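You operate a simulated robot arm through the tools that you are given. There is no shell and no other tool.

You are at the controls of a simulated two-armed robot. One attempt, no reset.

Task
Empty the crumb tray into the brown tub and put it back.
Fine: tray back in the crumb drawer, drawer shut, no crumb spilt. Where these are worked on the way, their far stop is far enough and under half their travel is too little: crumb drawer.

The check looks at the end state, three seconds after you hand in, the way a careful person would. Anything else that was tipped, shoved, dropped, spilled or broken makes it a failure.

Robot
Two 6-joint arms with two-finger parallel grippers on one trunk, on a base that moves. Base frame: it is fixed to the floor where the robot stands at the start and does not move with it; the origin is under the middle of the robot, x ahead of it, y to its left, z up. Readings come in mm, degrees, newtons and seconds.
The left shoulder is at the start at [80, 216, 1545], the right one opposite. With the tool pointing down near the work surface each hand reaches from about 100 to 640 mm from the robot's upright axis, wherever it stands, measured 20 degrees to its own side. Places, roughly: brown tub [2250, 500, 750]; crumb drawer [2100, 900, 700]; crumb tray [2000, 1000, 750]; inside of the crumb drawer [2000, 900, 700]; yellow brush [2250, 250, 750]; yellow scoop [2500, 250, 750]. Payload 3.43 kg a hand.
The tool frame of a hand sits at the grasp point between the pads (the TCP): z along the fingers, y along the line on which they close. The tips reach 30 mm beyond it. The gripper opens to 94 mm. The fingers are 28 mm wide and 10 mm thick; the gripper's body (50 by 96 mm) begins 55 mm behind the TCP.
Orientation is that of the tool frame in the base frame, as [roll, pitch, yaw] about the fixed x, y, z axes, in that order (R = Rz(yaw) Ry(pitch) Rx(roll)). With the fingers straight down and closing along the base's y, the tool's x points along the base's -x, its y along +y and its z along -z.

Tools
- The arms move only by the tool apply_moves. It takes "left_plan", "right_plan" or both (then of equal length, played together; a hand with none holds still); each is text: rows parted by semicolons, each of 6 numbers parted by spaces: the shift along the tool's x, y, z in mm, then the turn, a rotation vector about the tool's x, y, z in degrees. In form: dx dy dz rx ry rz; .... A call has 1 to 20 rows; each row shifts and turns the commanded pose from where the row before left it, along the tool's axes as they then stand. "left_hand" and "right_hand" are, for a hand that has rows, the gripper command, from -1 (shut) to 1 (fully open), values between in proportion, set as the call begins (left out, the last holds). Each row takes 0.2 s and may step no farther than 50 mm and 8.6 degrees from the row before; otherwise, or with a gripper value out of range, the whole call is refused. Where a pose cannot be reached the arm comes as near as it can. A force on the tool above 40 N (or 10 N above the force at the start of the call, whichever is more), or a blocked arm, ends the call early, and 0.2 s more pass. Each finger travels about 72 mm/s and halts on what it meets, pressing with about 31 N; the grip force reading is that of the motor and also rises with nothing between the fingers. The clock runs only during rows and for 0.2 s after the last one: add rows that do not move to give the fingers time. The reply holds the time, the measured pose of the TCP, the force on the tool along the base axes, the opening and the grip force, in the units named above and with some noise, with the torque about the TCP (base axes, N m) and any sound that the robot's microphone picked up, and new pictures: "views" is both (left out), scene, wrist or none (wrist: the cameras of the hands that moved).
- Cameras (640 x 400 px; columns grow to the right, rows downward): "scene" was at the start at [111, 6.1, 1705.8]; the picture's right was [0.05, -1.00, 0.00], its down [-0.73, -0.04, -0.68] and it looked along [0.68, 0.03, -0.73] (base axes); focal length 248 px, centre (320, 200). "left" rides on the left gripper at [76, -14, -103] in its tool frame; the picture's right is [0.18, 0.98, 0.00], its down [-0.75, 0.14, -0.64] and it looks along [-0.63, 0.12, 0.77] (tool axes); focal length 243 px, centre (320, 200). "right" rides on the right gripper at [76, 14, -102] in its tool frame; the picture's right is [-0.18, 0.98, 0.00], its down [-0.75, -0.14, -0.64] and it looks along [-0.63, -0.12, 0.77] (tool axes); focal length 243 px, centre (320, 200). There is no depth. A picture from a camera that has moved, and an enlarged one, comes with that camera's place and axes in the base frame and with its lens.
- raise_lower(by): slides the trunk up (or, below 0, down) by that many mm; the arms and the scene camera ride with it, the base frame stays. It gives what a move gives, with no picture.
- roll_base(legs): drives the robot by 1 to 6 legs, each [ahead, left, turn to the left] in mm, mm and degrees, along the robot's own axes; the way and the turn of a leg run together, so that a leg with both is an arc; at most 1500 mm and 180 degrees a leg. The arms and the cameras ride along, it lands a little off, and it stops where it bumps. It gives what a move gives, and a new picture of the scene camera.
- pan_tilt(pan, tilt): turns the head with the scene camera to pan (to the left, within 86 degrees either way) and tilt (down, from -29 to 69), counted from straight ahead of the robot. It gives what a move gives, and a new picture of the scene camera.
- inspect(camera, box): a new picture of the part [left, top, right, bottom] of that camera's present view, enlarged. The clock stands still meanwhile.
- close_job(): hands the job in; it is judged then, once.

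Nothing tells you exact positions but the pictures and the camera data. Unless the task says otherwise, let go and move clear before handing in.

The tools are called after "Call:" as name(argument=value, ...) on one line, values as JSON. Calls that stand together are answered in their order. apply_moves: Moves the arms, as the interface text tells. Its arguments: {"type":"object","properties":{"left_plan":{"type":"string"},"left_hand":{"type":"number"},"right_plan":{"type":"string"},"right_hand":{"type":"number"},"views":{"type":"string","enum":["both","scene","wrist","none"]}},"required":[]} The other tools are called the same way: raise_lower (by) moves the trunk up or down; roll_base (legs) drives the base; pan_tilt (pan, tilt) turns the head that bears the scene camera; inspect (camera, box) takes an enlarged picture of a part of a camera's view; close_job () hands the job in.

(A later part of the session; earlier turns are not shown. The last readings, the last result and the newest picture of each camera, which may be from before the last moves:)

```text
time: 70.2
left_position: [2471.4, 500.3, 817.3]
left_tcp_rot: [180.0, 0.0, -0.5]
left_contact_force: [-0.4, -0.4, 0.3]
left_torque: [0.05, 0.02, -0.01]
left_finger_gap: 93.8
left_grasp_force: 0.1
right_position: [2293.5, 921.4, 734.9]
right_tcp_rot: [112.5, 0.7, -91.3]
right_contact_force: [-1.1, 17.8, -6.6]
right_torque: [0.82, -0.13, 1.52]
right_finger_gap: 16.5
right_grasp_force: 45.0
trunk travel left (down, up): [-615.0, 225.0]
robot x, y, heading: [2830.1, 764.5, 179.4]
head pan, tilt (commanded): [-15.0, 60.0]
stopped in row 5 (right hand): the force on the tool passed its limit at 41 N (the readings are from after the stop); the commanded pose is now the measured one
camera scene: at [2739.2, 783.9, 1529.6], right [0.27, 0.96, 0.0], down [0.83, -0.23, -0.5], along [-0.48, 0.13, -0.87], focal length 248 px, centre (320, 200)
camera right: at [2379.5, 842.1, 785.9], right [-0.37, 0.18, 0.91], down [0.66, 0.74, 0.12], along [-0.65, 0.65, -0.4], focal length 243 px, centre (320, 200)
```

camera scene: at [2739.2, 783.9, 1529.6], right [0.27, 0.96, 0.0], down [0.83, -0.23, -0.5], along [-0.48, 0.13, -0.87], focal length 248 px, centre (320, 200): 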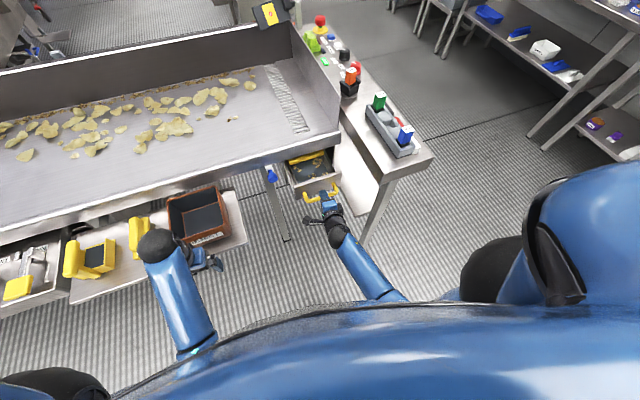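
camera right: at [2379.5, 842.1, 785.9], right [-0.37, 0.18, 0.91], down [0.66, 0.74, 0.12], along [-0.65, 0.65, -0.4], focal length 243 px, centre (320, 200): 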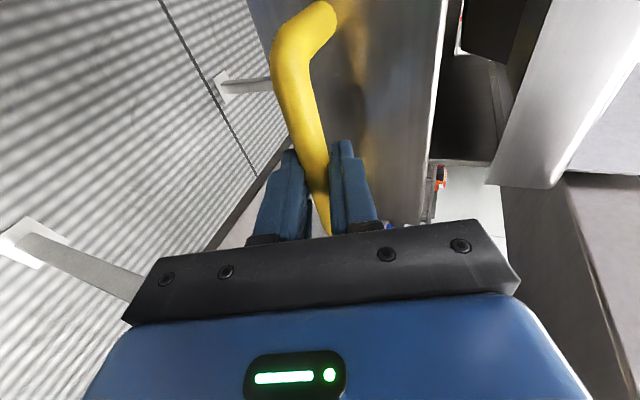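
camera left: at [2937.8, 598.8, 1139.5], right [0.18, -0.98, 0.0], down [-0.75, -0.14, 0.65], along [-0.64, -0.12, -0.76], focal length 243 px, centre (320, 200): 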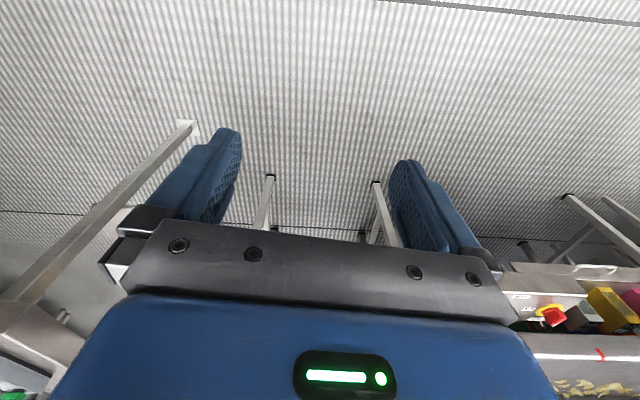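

The drawer slid ~84 mm and its axis is skewed about 5.5° toward +y relative to my base frame. I align the hand to that and keep pulling.

Call:
apply_moves(right_plan="0 0 0 0 3.1 -1.3;0 0 0 0 3.1 -1.3;0 -3.75 -9.25 0 0 0;0 -5.6 -13.9 0 0 0;0 -5.6 -13.9 0 0 0;0 -5.6 -13.9 0 0 0", views="both")

```text
time: 71.6
left_position: [2471.5, 500.3, 816.6]
left_tcp_rot: [179.8, 0.0, -0.5]
left_contact_force: [0.4, -0.2, -0.2]
left_torque: [0.0, 0.01, 0.01]
left_finger_gap: 93.7
left_grasp_force: 0.0
right_position: [2347.7, 925.8, 735.4]
right_tcp_rot: [112.4, 0.1, -84.2]
right_contact_force: [-5.7, 24.9, -10.2]
right_torque: [0.63, -0.05, -0.49]
right_finger_gap: 15.8
right_grasp_force: 44.4
trunk travel left (down, up): [-615.0, 225.0]
robot x, y, heading: [2829.7, 762.7, 179.4]
head pan, tilt (commanded): [-15.0, 60.0]
camera scene: at [2737.3, 788.4, 1529.2], right [0.27, 0.96, 0.0], down [0.84, -0.23, -0.5], along [-0.48, 0.13, -0.87], focal length 248 px, centre (320, 200)
camera right: at [2441.6, 858.8, 786.4], right [-0.39, 0.14, 0.91], down [0.57, 0.81, 0.12], along [-0.72, 0.56, -0.4], focal length 243 px, centre (320, 200)
```

scene: 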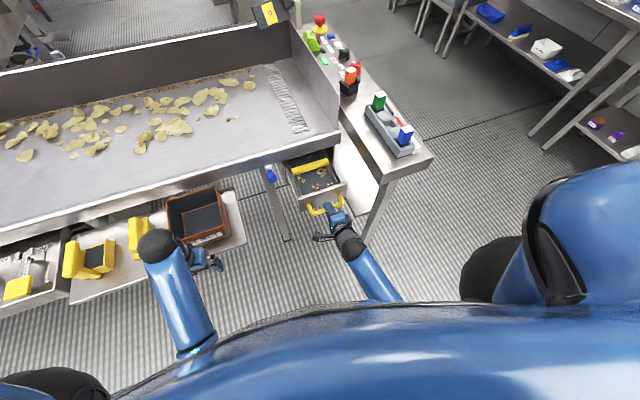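
right: 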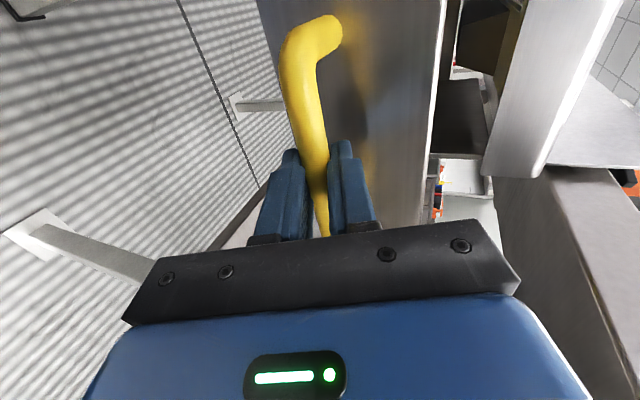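

Call:
apply_moves(right_plan="-3 0 0 0 0 0;-3 0 0 0 0 0;0 0 0 0 0 0", views="none")

Call:
inspect(camera="scene", box=[250, 130, 370, 205])

```text
time: 72.4
left_position: [2472.7, 496.0, 815.4]
left_tcp_rot: [-180.0, 0.0, -0.3]
left_contact_force: [-0.7, 0.5, 0.8]
left_torque: [-0.01, -0.01, 0.02]
left_finger_gap: 94.2
left_grasp_force: 0.0
right_position: [2346.4, 926.2, 735.5]
right_tcp_rot: [112.4, 0.2, -84.0]
right_contact_force: [4.3, -14.3, -21.1]
right_torque: [-0.75, -0.33, 1.24]
right_finger_gap: 15.9
right_grasp_force: 45.2
trunk travel left (down, up): [-615.0, 225.0]
robot x, y, heading: [2830.8, 759.4, 179.7]
head pan, tilt (commanded): [-15.0, 60.0]
```

```text
5.33 times, centred on (310, 168) of scene
camera zoom: at [2736.6, 781.7, 1529.1], right [0.26, 0.96, 0.0], down [0.84, -0.23, -0.5], along [-0.48, 0.13, -0.87], focal length 1322 px, centre (373, 373)
```

zoom: 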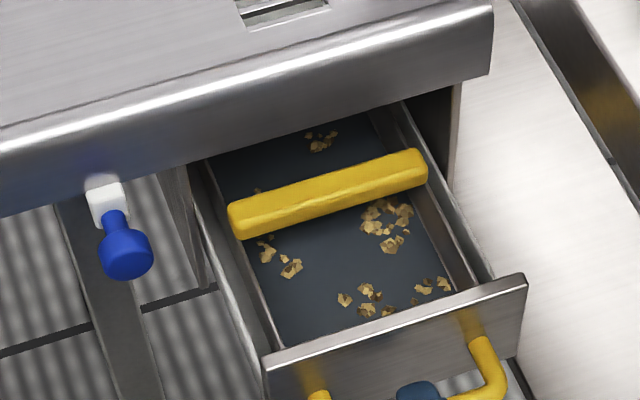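

The tray has a yellow cross-bar handle and holds crumbs on its floor. I relieve the side load and keep pulling toward the far stop.

Call:
apply_moves(right_plan="2.2 -2.8 1.1 0 0 0;0 -3.75 -9.25 0 0 0;0 -5.6 -13.9 0 0 0;0 -5.6 -13.9 0 0 0;0 -5.6 -13.9 0 0 0;0 -5.6 -13.9 0 0 0", views="scene")

```text
time: 73.8
left_position: [2472.1, 496.8, 816.5]
left_tcp_rot: [-180.0, 0.0, -0.5]
left_contact_force: [-0.6, -0.5, -0.5]
left_torque: [-0.01, 0.0, 0.02]
left_finger_gap: 93.8
left_grasp_force: 0.0
right_position: [2417.2, 933.0, 734.4]
right_tcp_rot: [112.3, 0.4, -84.3]
right_contact_force: [0.6, -11.5, -6.2]
right_torque: [-0.06, -0.05, 0.6]
right_finger_gap: 15.6
right_grasp_force: 44.8
trunk travel left (down, up): [-615.0, 225.0]
robot x, y, heading: [2830.2, 758.1, 179.6]
head pan, tilt (commanded): [-15.0, 60.0]
camera scene: at [2738.7, 782.4, 1529.4], right [0.27, 0.96, 0.0], down [0.83, -0.23, -0.5], along [-0.48, 0.13, -0.87], focal length 248 px, centre (320, 200)
```

scene: 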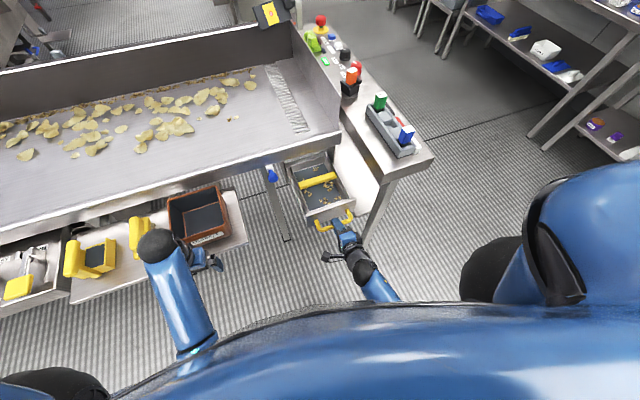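

Call:
apply_moves(right_plan="0 -3.75 -9.25 0 0 0;0 -3.75 -9.25 0 0 0;0 -3.75 -9.25 0 0 0;0 -3.75 -9.25 0 0 0", views="none")

Call:
inspect(camera="scene", box=[260, 135, 380, 210])

```text
time: 74.8
left_position: [2473.2, 496.9, 816.2]
left_tcp_rot: [-180.0, 0.1, -0.5]
left_contact_force: [-0.1, -0.1, -0.6]
left_torque: [-0.04, 0.01, -0.02]
left_finger_gap: 94.2
left_grasp_force: 0.0
right_position: [2457.1, 936.9, 735.2]
right_tcp_rot: [112.2, 0.3, -84.2]
right_contact_force: [-1.0, -7.9, 2.6]
right_torque: [-0.19, 0.03, 0.58]
right_finger_gap: 15.8
right_grasp_force: 45.2
trunk travel left (down, up): [-615.0, 225.0]
robot x, y, heading: [2830.8, 765.2, 179.6]
head pan, tilt (commanded): [-15.0, 60.0]
```

```text
5.33 times, centred on (320, 172) of scene
camera zoom: at [2739.3, 782.5, 1529.5], right [0.27, 0.96, 0.0], down [0.83, -0.23, -0.5], along [-0.48, 0.13, -0.87], focal length 1322 px, centre (320, 347)
```

zoom: 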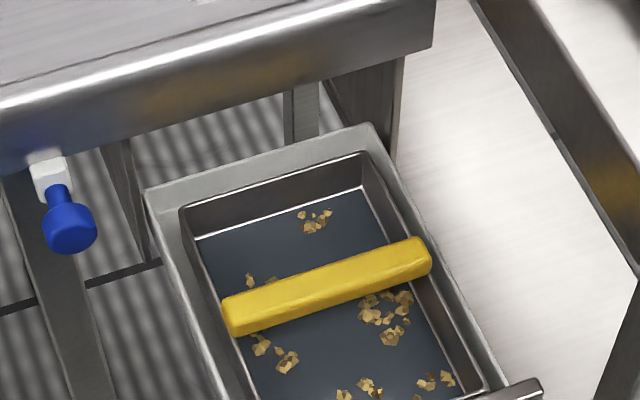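

Call:
apply_moves(right_plan="0 -3.75 -9.25 0 0 0;0 -3.75 -9.25 0 0 0;0 -3.75 -9.25 0 0 0;0 -3.75 -9.25 0 0 0", views="scene")

Call:
inspect(camera="scene", box=[260, 135, 420, 235])

```text
time: 75.5
left_position: [2473.0, 496.7, 815.4]
left_tcp_rot: [-179.9, 0.0, -0.3]
left_contact_force: [0.3, -0.3, 0.3]
left_torque: [0.01, -0.01, -0.01]
left_finger_gap: 94.0
left_grasp_force: 0.0
right_position: [2479.5, 940.9, 735.4]
right_tcp_rot: [113.2, 0.1, -83.5]
right_contact_force: [-1.7, -14.9, -8.1]
right_torque: [0.32, -0.07, -1.07]
right_finger_gap: 15.6
right_grasp_force: 45.3
right hand out of reach, approached as far as the arm can: row 2, 3
trunk travel left (down, up): [-615.0, 225.0]
robot x, y, heading: [2832.9, 761.5, 179.9]
head pan, tilt (commanded): [-15.0, 60.0]
stopped in row 3 (right hand): the force on the tool passed its limit at 46 N (the readings are from after the stop); the commanded pose is now the measured one
camera scene: at [2738.3, 782.0, 1529.4], right [0.26, 0.96, 0.0], down [0.84, -0.23, -0.5], along [-0.48, 0.13, -0.87], focal length 248 px, centre (320, 200)
```

scene: 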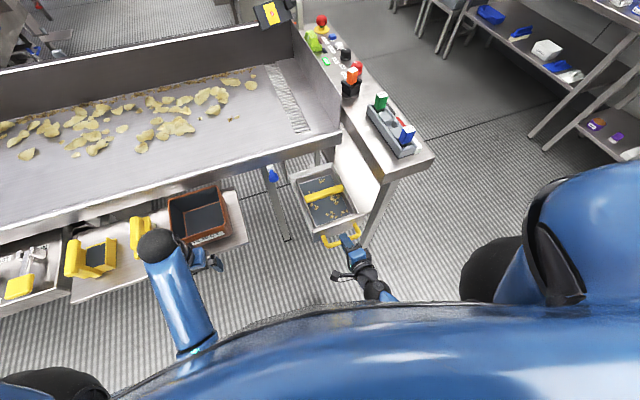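

```text
4.00 times, centred on (340, 185) of scene
camera zoom: at [2738.3, 782.0, 1529.4], right [0.26, 0.96, 0.0], down [0.84, -0.23, -0.5], along [-0.48, 0.13, -0.87], focal length 992 px, centre (240, 260)
```

zoom: 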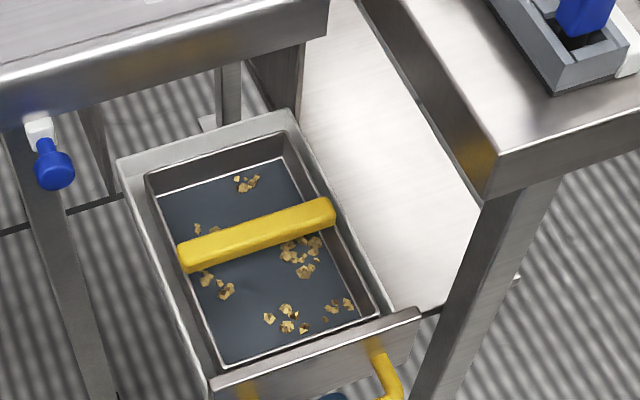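

The drawer is now ~270 mm out with the whole tray exposed, at (or effectively at) its far stop. I open the right fingers partly and roll the hand up and off the handle.

Call:
apply_moves(right_plan="0 0 0 0 0 0;0 0 0 0 0 0;0 0 0 0 0 0;0 0 -12 8 0 0;0 0 -12 8 0 0;0 0 -12 8 0 0;0 0 -15 8 0 0;0 0 -20 8 0 0", right_hand=0.28, views="both")

```text
time: 77.3
left_position: [2473.0, 497.3, 815.5]
left_tcp_rot: [-179.9, 0.0, -0.4]
left_contact_force: [0.4, 0.1, 0.4]
left_torque: [0.0, -0.04, -0.01]
left_finger_gap: 93.9
left_grasp_force: 0.1
right_position: [2526.3, 951.0, 778.6]
right_tcp_rot: [147.5, 0.9, -85.6]
right_contact_force: [0.1, 0.6, -0.8]
right_torque: [0.0, -0.01, -0.01]
right_finger_gap: 60.2
right_grasp_force: 0.0
right hand out of reach, approached as far as the arm can: row 4
trunk travel left (down, up): [-615.0, 225.0]
robot x, y, heading: [2830.0, 763.2, 179.7]
head pan, tilt (commanded): [-15.0, 60.0]
camera scene: at [2738.7, 782.7, 1529.4], right [0.26, 0.96, 0.0], down [0.84, -0.23, -0.5], along [-0.48, 0.13, -0.87], focal length 248 px, centre (320, 200)
camera right: at [2573.1, 877.7, 869.8], right [-0.84, 0.11, 0.53], down [0.4, 0.78, 0.48], along [-0.36, 0.62, -0.7], focal length 243 px, centre (320, 200)
```

scene: 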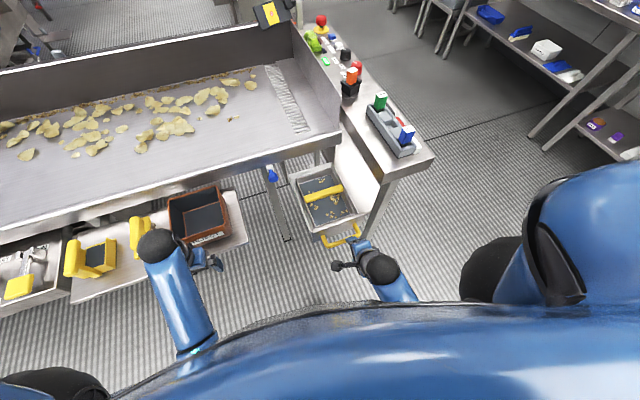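
right: 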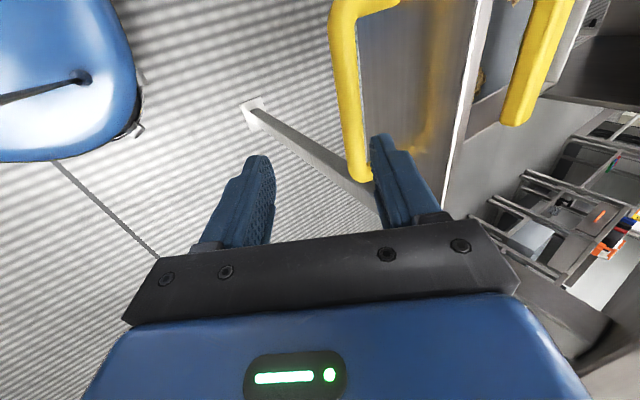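

Call:
apply_moves(right_plan="0 0 -10 8 0 0;0 0 -10 8 0 0;0 0 -10 8 0 0;0 0 -10 8 0 0;0 0 -12 0 0 -8.182;0 0 -12 0 0 -8.182;0 0 -12 0 0 -8.182;0 0 -12 0 0 -8.182;0 0 -12 0 0 -8.182;0 0 -12 0 0 -8.182;0 0 -12 0 0 -8.182;0 0 -12 0 0 -8.182;0 0 -12 0 0 -8.182;0 0 -12 0 0 -8.182;0 0 -12 0 0 -8.182", right_hand=1, views="both")

```text
time: 80.5
left_position: [2474.0, 497.1, 816.3]
left_tcp_rot: [-180.0, 0.0, -0.5]
left_contact_force: [0.2, -0.2, -0.1]
left_torque: [0.0, -0.01, -0.02]
left_finger_gap: 93.9
left_grasp_force: 0.0
right_position: [2572.4, 957.1, 841.1]
right_tcp_rot: [-179.0, 0.8, 4.6]
right_contact_force: [0.6, 0.1, -0.6]
right_torque: [0.05, 0.01, 0.04]
right_finger_gap: 94.0
right_grasp_force: 0.1
right hand out of reach, approached as far as the arm can: row 6, 7, 8, 9, 10, 11, 12, 13, 14, 15
trunk travel left (down, up): [-615.0, 225.0]
robot x, y, heading: [2833.5, 761.8, 179.2]
head pan, tilt (commanded): [-15.0, 60.0]
camera scene: at [2738.9, 782.9, 1529.4], right [0.26, 0.96, 0.0], down [0.84, -0.23, -0.5], along [-0.48, 0.13, -0.87], focal length 248 px, centre (320, 200)
camera right: at [2649.5, 947.5, 941.3], right [-0.1, -0.99, -0.01], down [-0.75, 0.07, 0.65], along [-0.65, 0.08, -0.76], focal length 243 px, centre (320, 200)
```

scene: 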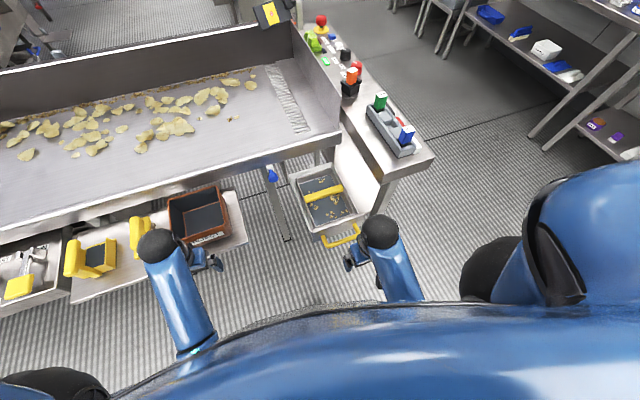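
right: 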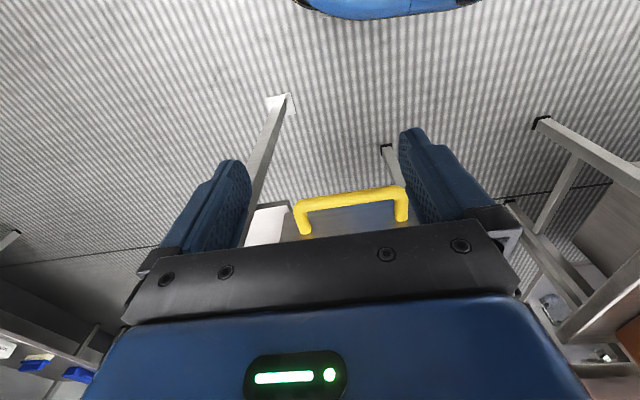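

The right hand is clear of the handle. Now I raise the left hand and turn it so that its fingers will close across the tray's yellow bar (aligned with the drawer's 5.5° skew).

Call:
apply_moves(left_plan="0 0 -18 0 0 8.41;0 0 -18 0 0 8.41;0 0 -18 0 0 8.41;0 0 -18 0 0 8.41;0 0 -18 0 0 8.41;0 0 -18 0 0 8.41;0 0 -18 0 0 8.41;0 0 -18 0 0 8.41;0 0 -18 0 0 8.41;0 0 -18 0 0 8.41", views="both")

```text
time: 82.7
left_position: [2486.1, 499.2, 818.9]
left_tcp_rot: [179.6, -0.1, -84.7]
left_contact_force: [9.9, -6.8, -0.7]
left_torque: [-0.21, -0.21, 0.57]
left_finger_gap: 88.7
left_grasp_force: 0.0
left hand out of reach, approached as far as the arm can: row 1, 2, 3, 4, 5, 6, 7, 8, 9, 10
right_position: [2573.1, 958.2, 840.5]
right_tcp_rot: [-179.2, 0.8, 4.3]
right_contact_force: [-0.6, -0.3, 0.3]
right_torque: [0.01, 0.01, 0.0]
right_finger_gap: 94.0
right_grasp_force: 0.0
trunk travel left (down, up): [-615.0, 225.0]
robot x, y, heading: [2830.2, 762.8, 179.8]
head pan, tilt (commanded): [-15.0, 60.0]
camera scene: at [2739.7, 782.3, 1529.5], right [0.27, 0.96, 0.0], down [0.83, -0.23, -0.5], along [-0.48, 0.13, -0.87], focal length 248 px, centre (320, 200)
camera left: at [2508.4, 424.7, 920.9], right [-0.96, -0.27, 0.01], down [-0.21, 0.74, 0.64], along [-0.18, 0.62, -0.77], focal length 243 px, centre (320, 200)
```

scene: 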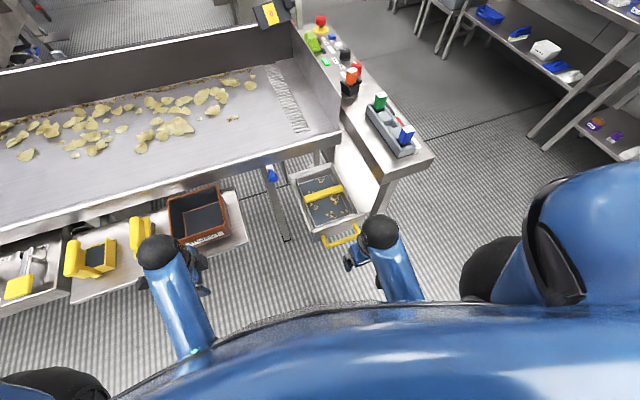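
left: 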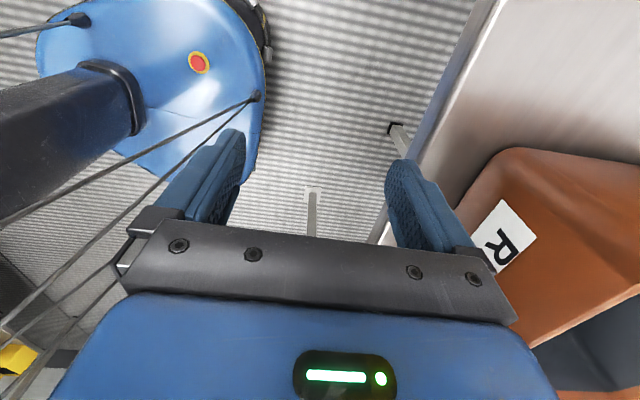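

The left hand couldn't go up when that close in, and a finger is touching the shelf edge or tub. I'll close the left fingers a bit to release that contact and inspect.

Call:
apply_moves(left_plan="0 0 0 0 0 0;0 0 0 0 0 0;0 0 0 0 0 0", left_hand=0.0, views="both")

Call:
inspect(camera="scene", box=[120, 170, 260, 257])

```text
time: 83.5
left_position: [2487.2, 499.0, 819.1]
left_tcp_rot: [179.6, 0.0, -84.5]
left_contact_force: [-1.0, -0.9, 1.0]
left_torque: [-0.01, 0.05, 0.0]
left_finger_gap: 46.9
left_grasp_force: 0.1
right_position: [2572.4, 957.2, 841.6]
right_tcp_rot: [-179.1, 0.7, 4.5]
right_contact_force: [0.9, -0.6, -0.1]
right_torque: [0.03, -0.02, 0.02]
right_finger_gap: 93.7
right_grasp_force: 0.0
trunk travel left (down, up): [-615.0, 225.0]
robot x, y, heading: [2833.1, 765.7, 179.2]
head pan, tilt (commanded): [-15.0, 60.0]
camera scene: at [2738.6, 783.0, 1529.4], right [0.26, 0.96, 0.0], down [0.84, -0.23, -0.5], along [-0.48, 0.13, -0.87], focal length 248 px, centre (320, 200)
camera left: at [2508.7, 424.6, 920.6], right [-0.96, -0.28, 0.0], down [-0.21, 0.74, 0.64], along [-0.18, 0.62, -0.77], focal length 243 px, centre (320, 200)
```

scene: 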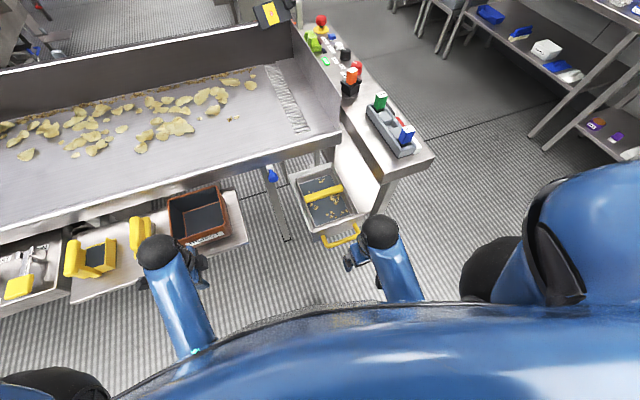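
left: 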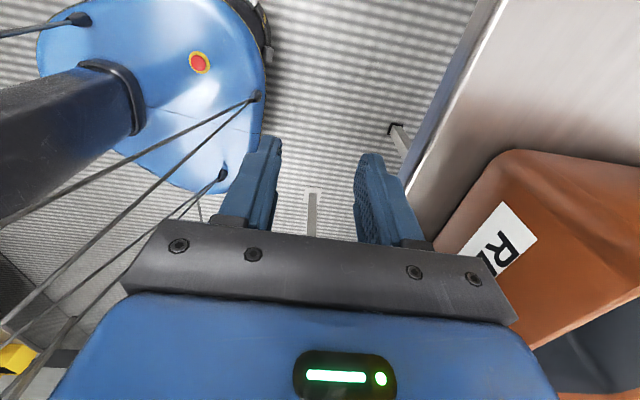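

```text
4.57 times, centred on (190, 214) of scene
camera zoom: at [2738.6, 783.0, 1529.4], right [0.26, 0.96, 0.0], down [0.84, -0.23, -0.5], along [-0.48, 0.13, -0.87], focal length 1134 px, centre (914, 138)
```

zoom: 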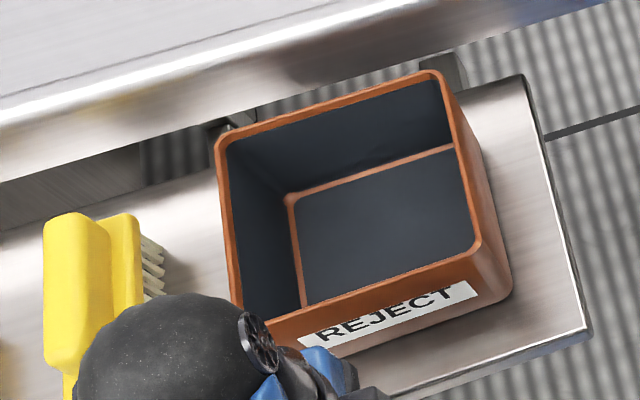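

The contact is released and the tub hasn't shifted. I'll raise the trunk to lift the left hand clear, then carry it across.

Call:
raise_lower(by=180)

```text
time: 85.5
left_position: [2486.9, 499.4, 999.2]
left_tcp_rot: [179.7, 0.0, -84.6]
left_contact_force: [-0.4, -0.3, 0.5]
left_torque: [-0.02, -0.01, 0.01]
left_finger_gap: 47.2
left_grasp_force: 0.0
right_position: [2573.4, 956.8, 1019.9]
right_tcp_rot: [-179.2, 0.8, 4.5]
right_contact_force: [0.7, -0.5, 0.3]
right_torque: [0.01, -0.04, 0.0]
right_finger_gap: 94.0
right_grasp_force: 0.1
trunk travel left (down, up): [-795.0, 45.0]
robot x, y, heading: [2831.7, 761.8, 179.3]
head pan, tilt (commanded): [-15.0, 60.0]
```

Call:
apply_moves(left_plan="-43.4 13.7 0 0 0 0;-43.4 13.7 0 0 0 0;-43.4 13.7 0 0 0 0;-43.4 13.7 0 0 0 0;-43.4 13.7 0 0 0 0;-43.4 13.7 0 0 0 0;-43.4 13.7 0 0 0 0;-43.4 13.7 0 0 0 0", right_plan="0 -12 0 0 0 0;0 -12 0 0 0 0;0 -12 0 0 0 0;0 -12 0 0 0 0;0 -12 0 0 0 0;0 -12 0 0 0 0;0 -12 0 0 0 0;0 -12 0 0 0 0", left_hand=0.3, views="both")

```text
time: 87.3
left_position: [2345.2, 836.1, 999.3]
left_tcp_rot: [179.9, -0.1, -84.5]
left_contact_force: [-0.7, 0.5, 0.7]
left_torque: [0.0, -0.03, 0.0]
left_finger_gap: 61.0
left_grasp_force: 0.1
right_position: [2565.2, 1053.9, 1017.2]
right_tcp_rot: [-179.0, 0.9, 4.5]
right_contact_force: [-0.2, 0.6, -0.6]
right_torque: [0.01, 0.01, -0.02]
right_finger_gap: 94.1
right_grasp_force: 0.1
right hand out of reach, approached as far as the arm can: row 8
trunk travel left (down, up): [-795.0, 45.0]
robot x, y, heading: [2828.2, 765.6, 179.7]
head pan, tilt (commanded): [-15.0, 60.0]
camera scene: at [2737.2, 785.5, 1709.2], right [0.26, 0.96, 0.0], down [0.84, -0.23, -0.5], along [-0.48, 0.13, -0.87], focal length 248 px, centre (320, 200)
camera right: at [2642.7, 1044.5, 1117.6], right [-0.11, -0.99, -0.01], down [-0.75, 0.07, 0.66], along [-0.65, 0.08, -0.75], focal length 243 px, centre (320, 200)
camera left: at [2365.9, 762.2, 1100.6], right [-0.96, -0.28, 0.0], down [-0.21, 0.74, 0.64], along [-0.18, 0.61, -0.77], focal length 243 px, centre (320, 200)
```

scene: 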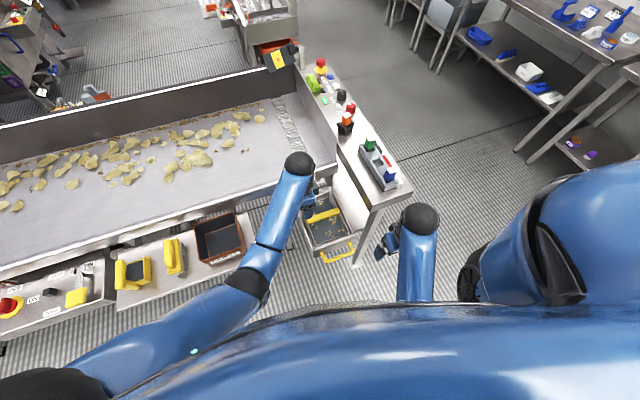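
right: 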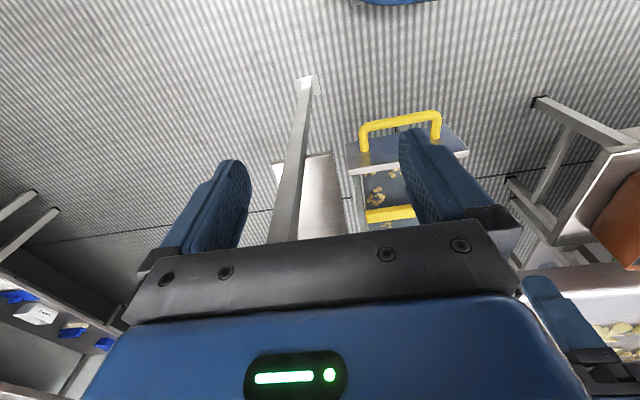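
left: 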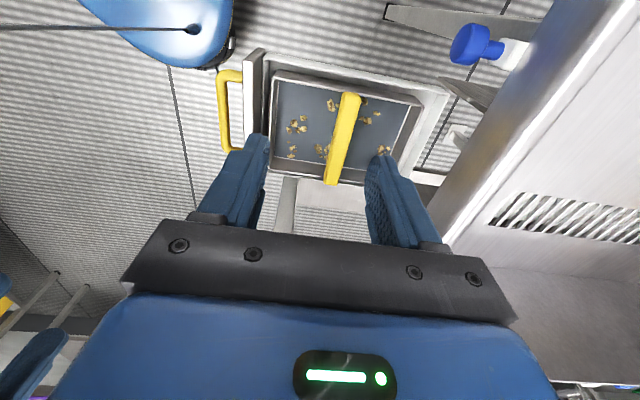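

Call:
inspect(camera="left", box=[230, 30, 470, 180])

Call:
inspect(camera="scene", box=[280, 160, 400, 270])

```text
2.67 times, centred on (350, 105) of left
camera zoom: at [2365.9, 762.2, 1100.6], right [-0.96, -0.28, 0.0], down [-0.21, 0.74, 0.64], along [-0.18, 0.61, -0.77], focal length 647 px, centre (240, 453)
```

zoom: 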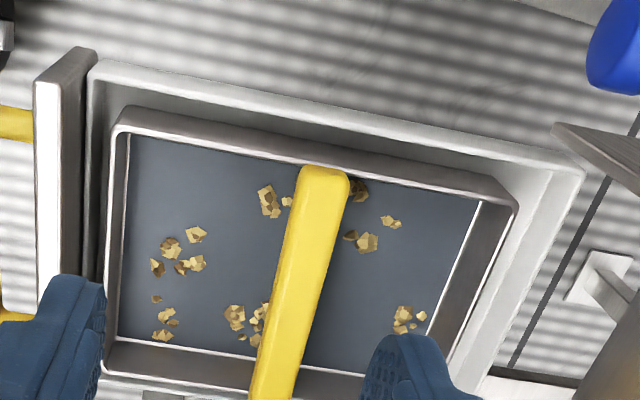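

```text
3.64 times, centred on (340, 215) of scene
camera zoom: at [2737.2, 785.5, 1709.2], right [0.26, 0.96, 0.0], down [0.84, -0.23, -0.5], along [-0.48, 0.13, -0.87], focal length 902 px, centre (247, 146)
```

zoom: 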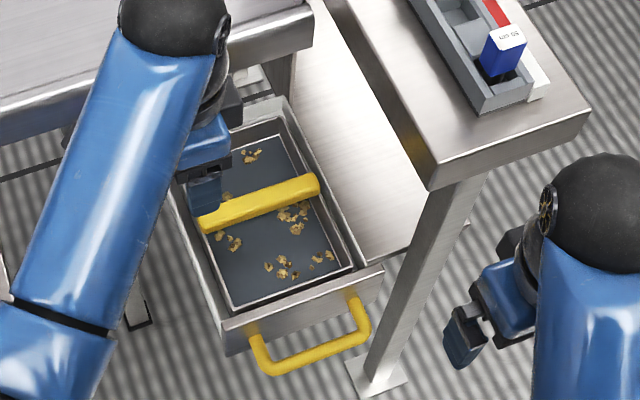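

The tray handle bar is at about x≈2293, y 850–986, top z≈765; the tray is about 208×149 mm with floor around z≈720. I centre the left hand over the bar, then lower the trunk.

Call:
apply_moves(left_plan="-28 14.8 0 0 0 0;-28 14.8 0 0 0 0;-28 14.8 0 0 0 0", views="wrist")

Call:
raise_lower(by=-150)

Call:
inspect(camera="left", box=[160, 0, 480, 200])

```text
time: 88.1
left_position: [2290.8, 914.6, 999.2]
left_tcp_rot: [179.7, -0.1, -84.5]
left_contact_force: [0.6, 0.7, -0.2]
left_torque: [-0.02, 0.03, 0.01]
left_finger_gap: 60.8
left_grasp_force: 0.1
right_position: [2565.5, 1053.1, 1018.3]
right_tcp_rot: [-179.0, 1.0, 4.5]
right_contact_force: [0.2, -0.3, 1.2]
right_torque: [0.01, 0.01, 0.02]
right_finger_gap: 94.0
right_grasp_force: 0.1
trunk travel left (down, up): [-795.0, 45.0]
robot x, y, heading: [2833.0, 761.8, 179.7]
head pan, tilt (commanded): [-15.0, 60.0]
camera left: at [2313.0, 840.7, 1100.8], right [-0.96, -0.28, 0.0], down [-0.21, 0.74, 0.64], along [-0.18, 0.62, -0.77], focal length 243 px, centre (320, 200)
```

left: 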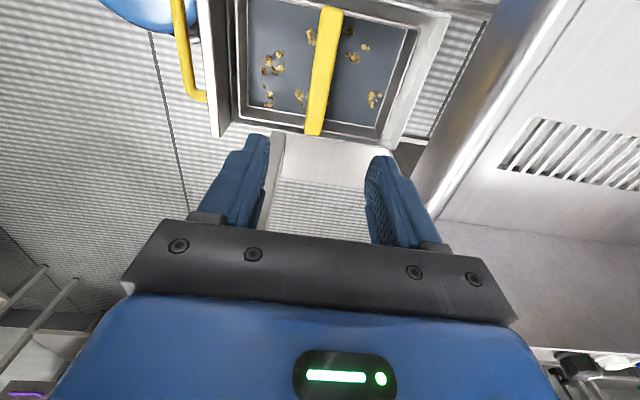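

```text
time: 89.9
left_position: [2293.0, 913.7, 849.3]
left_tcp_rot: [179.7, 0.0, -84.5]
left_contact_force: [0.2, 0.1, -0.1]
left_torque: [-0.05, 0.02, -0.01]
left_finger_gap: 61.3
left_grasp_force: 0.1
right_position: [2567.5, 1053.7, 868.7]
right_tcp_rot: [-179.0, 1.0, 4.4]
right_contact_force: [0.6, 0.3, -0.4]
right_torque: [0.0, 0.0, -0.02]
right_finger_gap: 94.0
right_grasp_force: 0.1
trunk travel left (down, up): [-645.0, 195.0]
robot x, y, heading: [2831.0, 764.2, 179.6]
head pan, tilt (commanded): [-15.0, 60.0]
```

```text
2.00 times, centred on (320, 100) of left
camera zoom: at [2313.6, 839.3, 951.4], right [-0.96, -0.28, 0.0], down [-0.21, 0.74, 0.64], along [-0.18, 0.62, -0.77], focal length 485 px, centre (320, 400)
```

zoom: 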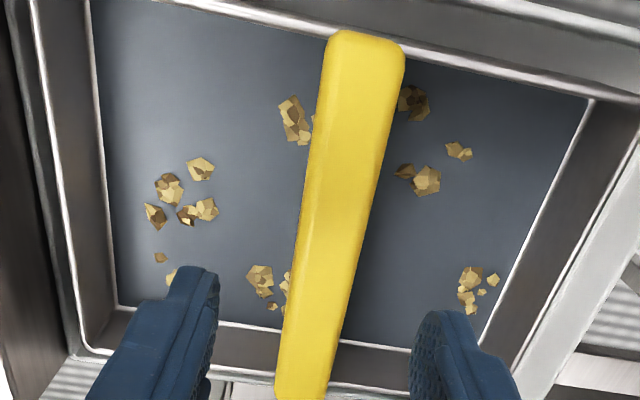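

The bar's top is at z≈757 with its middle near (2288, 918). I shift slightly and descend straddling it, staying short of the tray floor.

Call:
apply_moves(left_plan="-4.5 4.6 0 0 0 0;0 0 20 0 0 0;0 0 20 0 0 0;0 0 20 0 0 0;0 0 14 0 0 0", views="wrist")

Call:
inspect(camera="left", box=[160, 50, 480, 250])

```text
time: 91.1
left_position: [2285.8, 917.9, 775.6]
left_tcp_rot: [179.7, 0.0, -84.5]
left_contact_force: [0.1, -0.3, 0.3]
left_torque: [-0.01, 0.0, -0.03]
left_finger_gap: 61.2
left_grasp_force: 0.1
right_position: [2565.5, 1052.4, 868.4]
right_tcp_rot: [-179.1, 1.1, 4.5]
right_contact_force: [-0.7, 0.6, -0.6]
right_torque: [0.0, 0.04, 0.0]
right_finger_gap: 94.1
right_grasp_force: 0.0
trunk travel left (down, up): [-645.0, 195.0]
robot x, y, heading: [2836.0, 756.8, 179.5]
head pan, tilt (commanded): [-15.0, 60.0]
camera left: at [2308.0, 842.8, 877.0], right [-0.96, -0.28, 0.0], down [-0.21, 0.74, 0.64], along [-0.18, 0.62, -0.77], focal length 243 px, centre (320, 200)
```

left: 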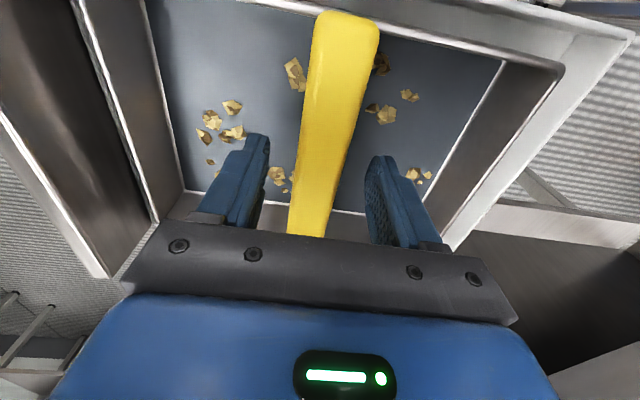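

```text
2.00 times, centred on (320, 150) of left
camera zoom: at [2308.0, 842.8, 877.0], right [-0.96, -0.28, 0.0], down [-0.21, 0.74, 0.64], along [-0.18, 0.62, -0.77], focal length 485 px, centre (320, 300)
```

zoom: 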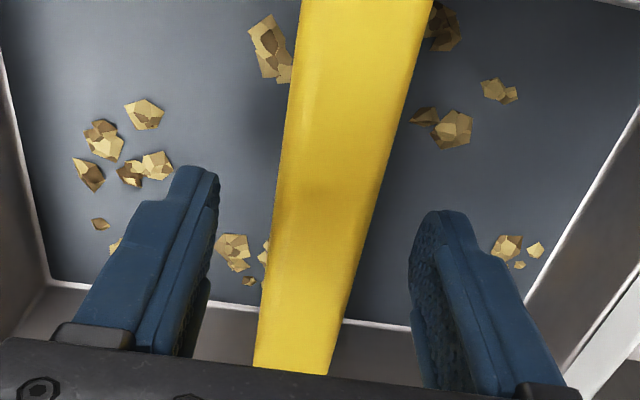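

Call:
apply_moves(left_plan="0 0 7 0 0 0;0 0 6 0 0 0;0 0 0 0 0 0", views="none")

Call:
inspect(camera="left", box=[160, 50, 480, 250])

```text
time: 91.9
left_position: [2289.8, 915.8, 764.4]
left_tcp_rot: [179.7, -0.1, -84.6]
left_contact_force: [-1.5, -0.9, -0.2]
left_torque: [-0.01, -0.05, 0.01]
left_finger_gap: 60.9
left_grasp_force: 0.1
left hand out of reach, approached as far as the arm can: row 2
right_position: [2567.0, 1052.5, 868.5]
right_tcp_rot: [-179.0, 1.0, 4.4]
right_contact_force: [0.9, -0.8, 0.0]
right_torque: [0.01, 0.04, -0.01]
right_finger_gap: 94.3
right_grasp_force: 0.1
trunk travel left (down, up): [-645.0, 195.0]
robot x, y, heading: [2831.7, 761.0, 179.8]
head pan, tilt (commanded): [-15.0, 60.0]
```

```text
2.00 times, centred on (320, 150) of left
camera zoom: at [2311.2, 840.9, 866.4], right [-0.96, -0.28, 0.0], down [-0.21, 0.74, 0.64], along [-0.18, 0.62, -0.77], focal length 485 px, centre (320, 300)
```

zoom: 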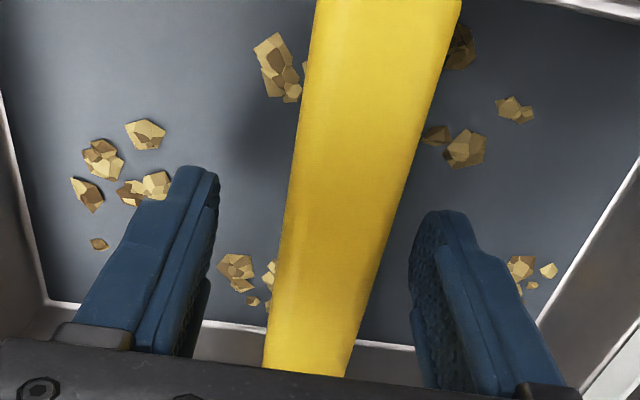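

The arm is at its reach limit here, so I lift the hand 60 mm, re-centre it, and then lower the trunk to come down instead.

Call:
apply_moves(left_plan="0 0 -20 0 0 0;0 0 -20 0 0 0;0 0 -20 0 0 0;0 0 0 0 0 0", views="none")

Call:
raise_lower(by=-50)

Call:
inspect(camera="left", box=[160, 50, 480, 250])

```text
time: 92.9
left_position: [2289.2, 914.8, 824.3]
left_tcp_rot: [179.7, 0.0, -84.4]
left_contact_force: [-0.2, -0.5, 0.1]
left_torque: [0.01, 0.02, 0.01]
left_finger_gap: 60.9
left_grasp_force: 0.0
right_position: [2567.2, 1053.5, 867.9]
right_tcp_rot: [-179.1, 1.0, 4.4]
right_contact_force: [-0.6, 0.6, -0.1]
right_torque: [0.01, -0.03, -0.01]
right_finger_gap: 94.0
right_grasp_force: 0.1
trunk travel left (down, up): [-645.0, 195.0]
robot x, y, heading: [2834.7, 762.7, 179.7]
head pan, tilt (commanded): [-15.0, 60.0]
```

```text
time: 93.8
left_position: [2288.6, 914.7, 773.9]
left_tcp_rot: [179.6, 0.0, -84.5]
left_contact_force: [-0.1, -0.1, 0.5]
left_torque: [0.0, 0.01, -0.02]
left_finger_gap: 61.2
left_grasp_force: 0.1
right_position: [2566.9, 1052.5, 817.8]
right_tcp_rot: [-179.1, 1.0, 4.4]
right_contact_force: [-0.1, 0.2, 0.3]
right_torque: [-0.01, 0.02, -0.02]
right_finger_gap: 94.0
right_grasp_force: 0.1
trunk travel left (down, up): [-595.0, 245.0]
robot x, y, heading: [2829.7, 763.2, 179.5]
head pan, tilt (commanded): [-15.0, 60.0]
```

```text
2.00 times, centred on (320, 150) of left
camera zoom: at [2310.9, 840.9, 876.0], right [-0.96, -0.28, 0.0], down [-0.21, 0.74, 0.64], along [-0.18, 0.62, -0.77], focal length 485 px, centre (320, 300)
```

zoom: 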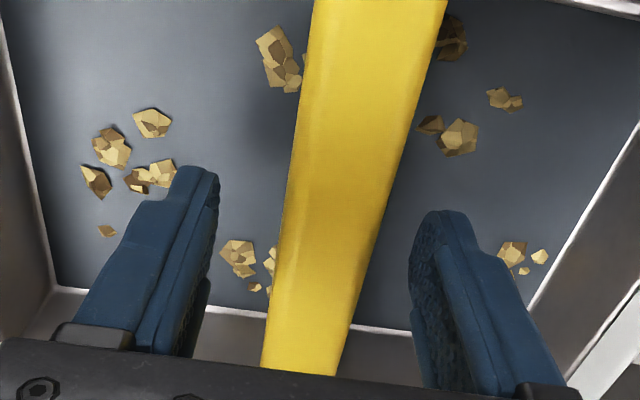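

Call:
apply_moves(left_plan="-2 4 3 0 0 -1.5;0 0 6 0 0 0;0 0 6 0 0 0;0 0 0 0 0 0", views="none")

Call:
inspect(camera="left", box=[160, 50, 480, 250])

Call:
inspect(camera="right", box=[280, 60, 520, 210])

```text
time: 94.8
left_position: [2284.3, 916.2, 760.0]
left_tcp_rot: [179.7, 0.0, -82.9]
left_contact_force: [-0.4, -0.8, 0.8]
left_torque: [-0.01, -0.01, 0.01]
left_finger_gap: 61.1
left_grasp_force: 0.1
right_position: [2566.0, 1052.3, 818.9]
right_tcp_rot: [-179.0, 1.0, 4.4]
right_contact_force: [-0.1, 0.1, 0.2]
right_torque: [-0.01, -0.01, 0.01]
right_finger_gap: 93.9
right_grasp_force: 0.0
trunk travel left (down, up): [-595.0, 245.0]
robot x, y, heading: [2831.9, 763.1, 179.3]
head pan, tilt (commanded): [-15.0, 60.0]
```

```text
2.00 times, centred on (320, 150) of left
camera zoom: at [2307.9, 842.8, 861.2], right [-0.95, -0.3, 0.0], down [-0.23, 0.73, 0.64], along [-0.2, 0.61, -0.77], focal length 485 px, centre (320, 300)
```

zoom: 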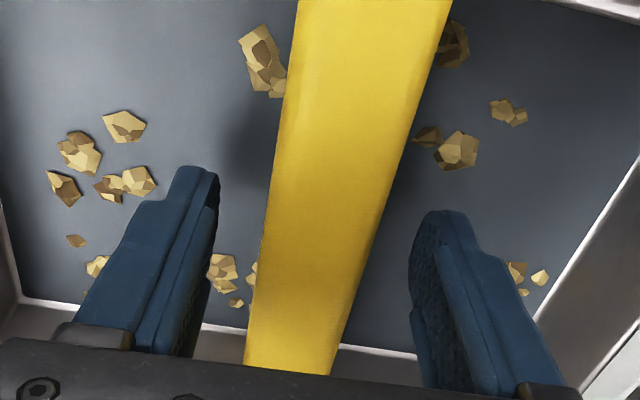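

```text
2.67 times, centred on (400, 135) of right
camera zoom: at [2643.5, 1042.8, 918.3], right [-0.11, -0.99, -0.01], down [-0.75, 0.07, 0.66], along [-0.65, 0.08, -0.75], focal length 647 px, centre (107, 373)
```

zoom: 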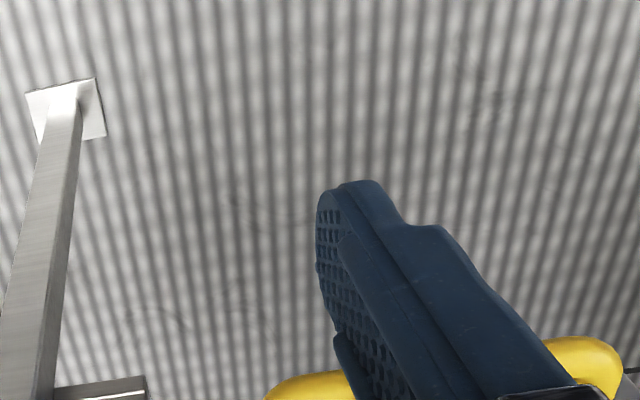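

The bar is well between the fingers; closing the left gripper on it.

Call:
apply_moves(left_plan="0 0 0 0 0 0;0 0 0 0 0 0;0 0 0 0 0 0;0 0 0 0 0 0", left_hand=-1, views="both")

Call:
inspect(camera="left", box=[160, 50, 480, 250])

```text
time: 95.8
left_position: [2285.1, 916.2, 759.6]
left_tcp_rot: [179.7, 0.1, -83.0]
left_contact_force: [-0.9, 0.1, 0.1]
left_torque: [0.04, -0.07, -0.19]
left_finger_gap: 30.1
left_grasp_force: 30.2
right_position: [2566.7, 1052.4, 818.6]
right_tcp_rot: [-179.0, 1.0, 4.5]
right_contact_force: [0.3, -0.2, 0.0]
right_torque: [-0.01, -0.02, -0.02]
right_finger_gap: 93.9
right_grasp_force: 0.2
trunk travel left (down, up): [-595.0, 245.0]
robot x, y, heading: [2833.0, 764.9, 179.6]
head pan, tilt (commanded): [-15.0, 60.0]
camera scene: at [2738.7, 783.0, 1509.4], right [0.26, 0.96, 0.0], down [0.84, -0.23, -0.5], along [-0.48, 0.13, -0.87], focal length 248 px, centre (320, 200)
camera left: at [2308.1, 842.7, 861.3], right [-0.95, -0.3, 0.0], down [-0.23, 0.73, 0.64], along [-0.2, 0.61, -0.77], focal length 243 px, centre (320, 200)
```

scene: 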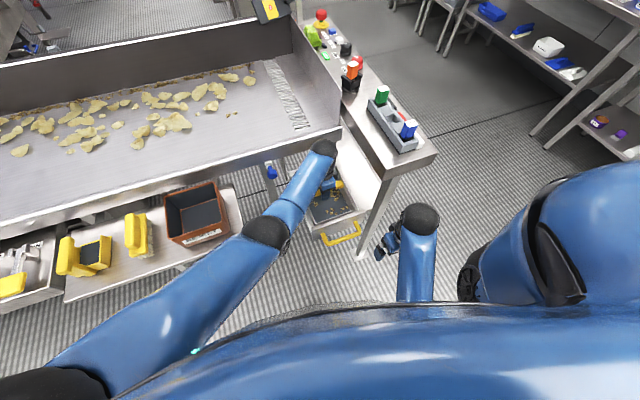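
left: 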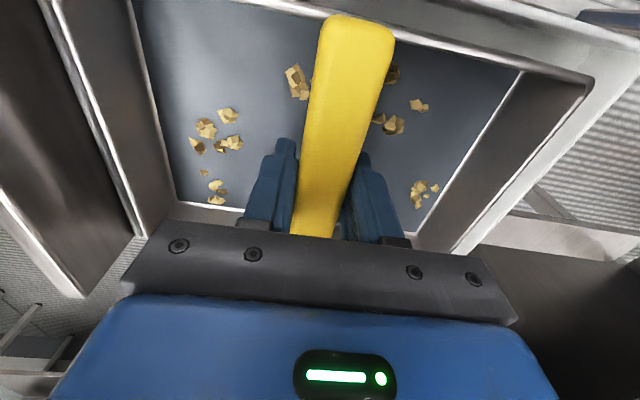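

```text
2.00 times, centred on (320, 150) of left
camera zoom: at [2308.1, 842.7, 861.3], right [-0.95, -0.3, 0.0], down [-0.23, 0.73, 0.64], along [-0.2, 0.61, -0.77], focal length 485 px, centre (320, 300)
```

zoom: 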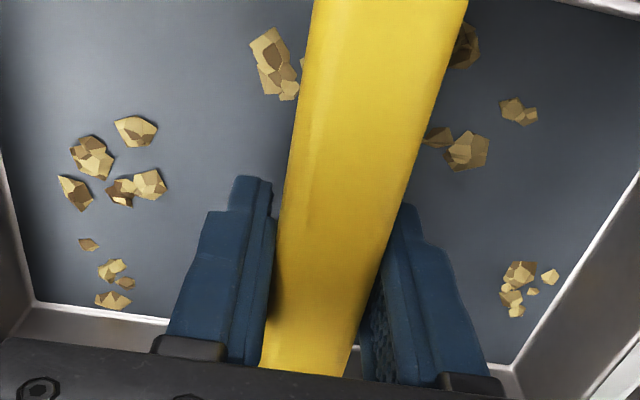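

Gripped at 30 mm. I lift the tray with the trunk, first a little to check the hold.

Call:
raise_lower(by=30)

Call:
inspect(camera="left", box=[0, 0, 640, 400])

Call:
inspect(camera="scene", box=[250, 130, 410, 250])

```text
time: 96.5
left_position: [2285.2, 917.4, 788.5]
left_tcp_rot: [179.7, -0.1, -83.0]
left_contact_force: [0.4, -0.3, -2.7]
left_torque: [-0.03, -0.01, -0.02]
left_finger_gap: 30.3
left_grasp_force: 31.0
right_position: [2566.8, 1052.7, 846.9]
right_tcp_rot: [-179.0, 1.0, 4.4]
right_contact_force: [0.3, 0.2, 0.3]
right_torque: [0.0, -0.03, -0.03]
right_finger_gap: 94.1
right_grasp_force: 0.0
trunk travel left (down, up): [-625.0, 215.0]
robot x, y, heading: [2833.0, 762.5, 179.3]
head pan, tilt (commanded): [-15.0, 60.0]
```

```text
1.00 times, centred on (320, 200) of left (not enlarged: the box is as wide or as high as the picture)
camera zoom: at [2307.8, 842.8, 891.0], right [-0.95, -0.3, 0.0], down [-0.23, 0.73, 0.64], along [-0.2, 0.61, -0.77], focal length 243 px, centre (320, 200)
```

zoom: 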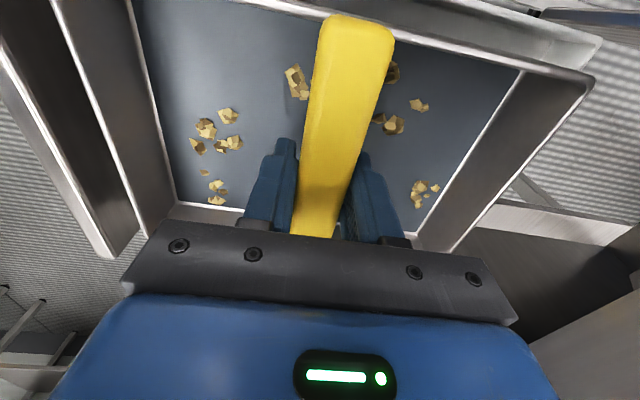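

```text
3.33 times, centred on (330, 190) of scene
camera zoom: at [2738.1, 783.2, 1539.3], right [0.26, 0.96, 0.0], down [0.84, -0.23, -0.5], along [-0.48, 0.13, -0.87], focal length 827 px, centre (287, 233)
```

zoom: 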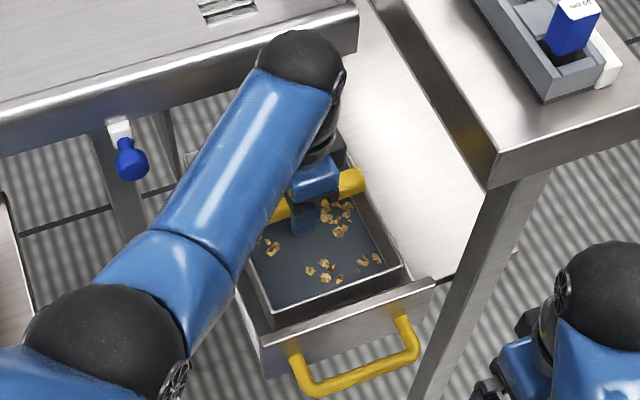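

The tray came up level and the crumbs are still in it. Raising further to clear the tub rim.

Call:
raise_lower(by=170)

Call:
inspect(camera="left", box=[0, 0, 640, 400])

```text
time: 98.5
left_position: [2283.5, 915.4, 959.2]
left_tcp_rot: [179.8, 0.0, -83.0]
left_contact_force: [0.4, 0.1, -2.3]
left_torque: [-0.03, 0.03, -0.01]
left_finger_gap: 30.1
left_grasp_force: 31.0
right_position: [2566.7, 1053.2, 1017.3]
right_tcp_rot: [-179.0, 1.1, 4.4]
right_contact_force: [-0.4, 0.5, -0.8]
right_torque: [-0.02, 0.01, 0.0]
right_finger_gap: 93.9
right_grasp_force: 0.0
trunk travel left (down, up): [-795.0, 45.0]
robot x, y, heading: [2826.8, 764.9, 179.5]
head pan, tilt (commanded): [-15.0, 60.0]
```

```text
1.00 times, centred on (320, 200) of left (not enlarged: the box is as wide or as high as the picture)
camera zoom: at [2307.8, 842.8, 1061.0], right [-0.95, -0.3, 0.0], down [-0.23, 0.73, 0.64], along [-0.2, 0.61, -0.77], focal length 243 px, centre (320, 200)
```

zoom: 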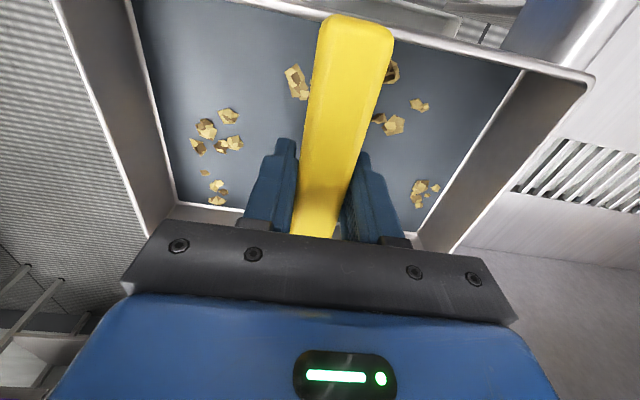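

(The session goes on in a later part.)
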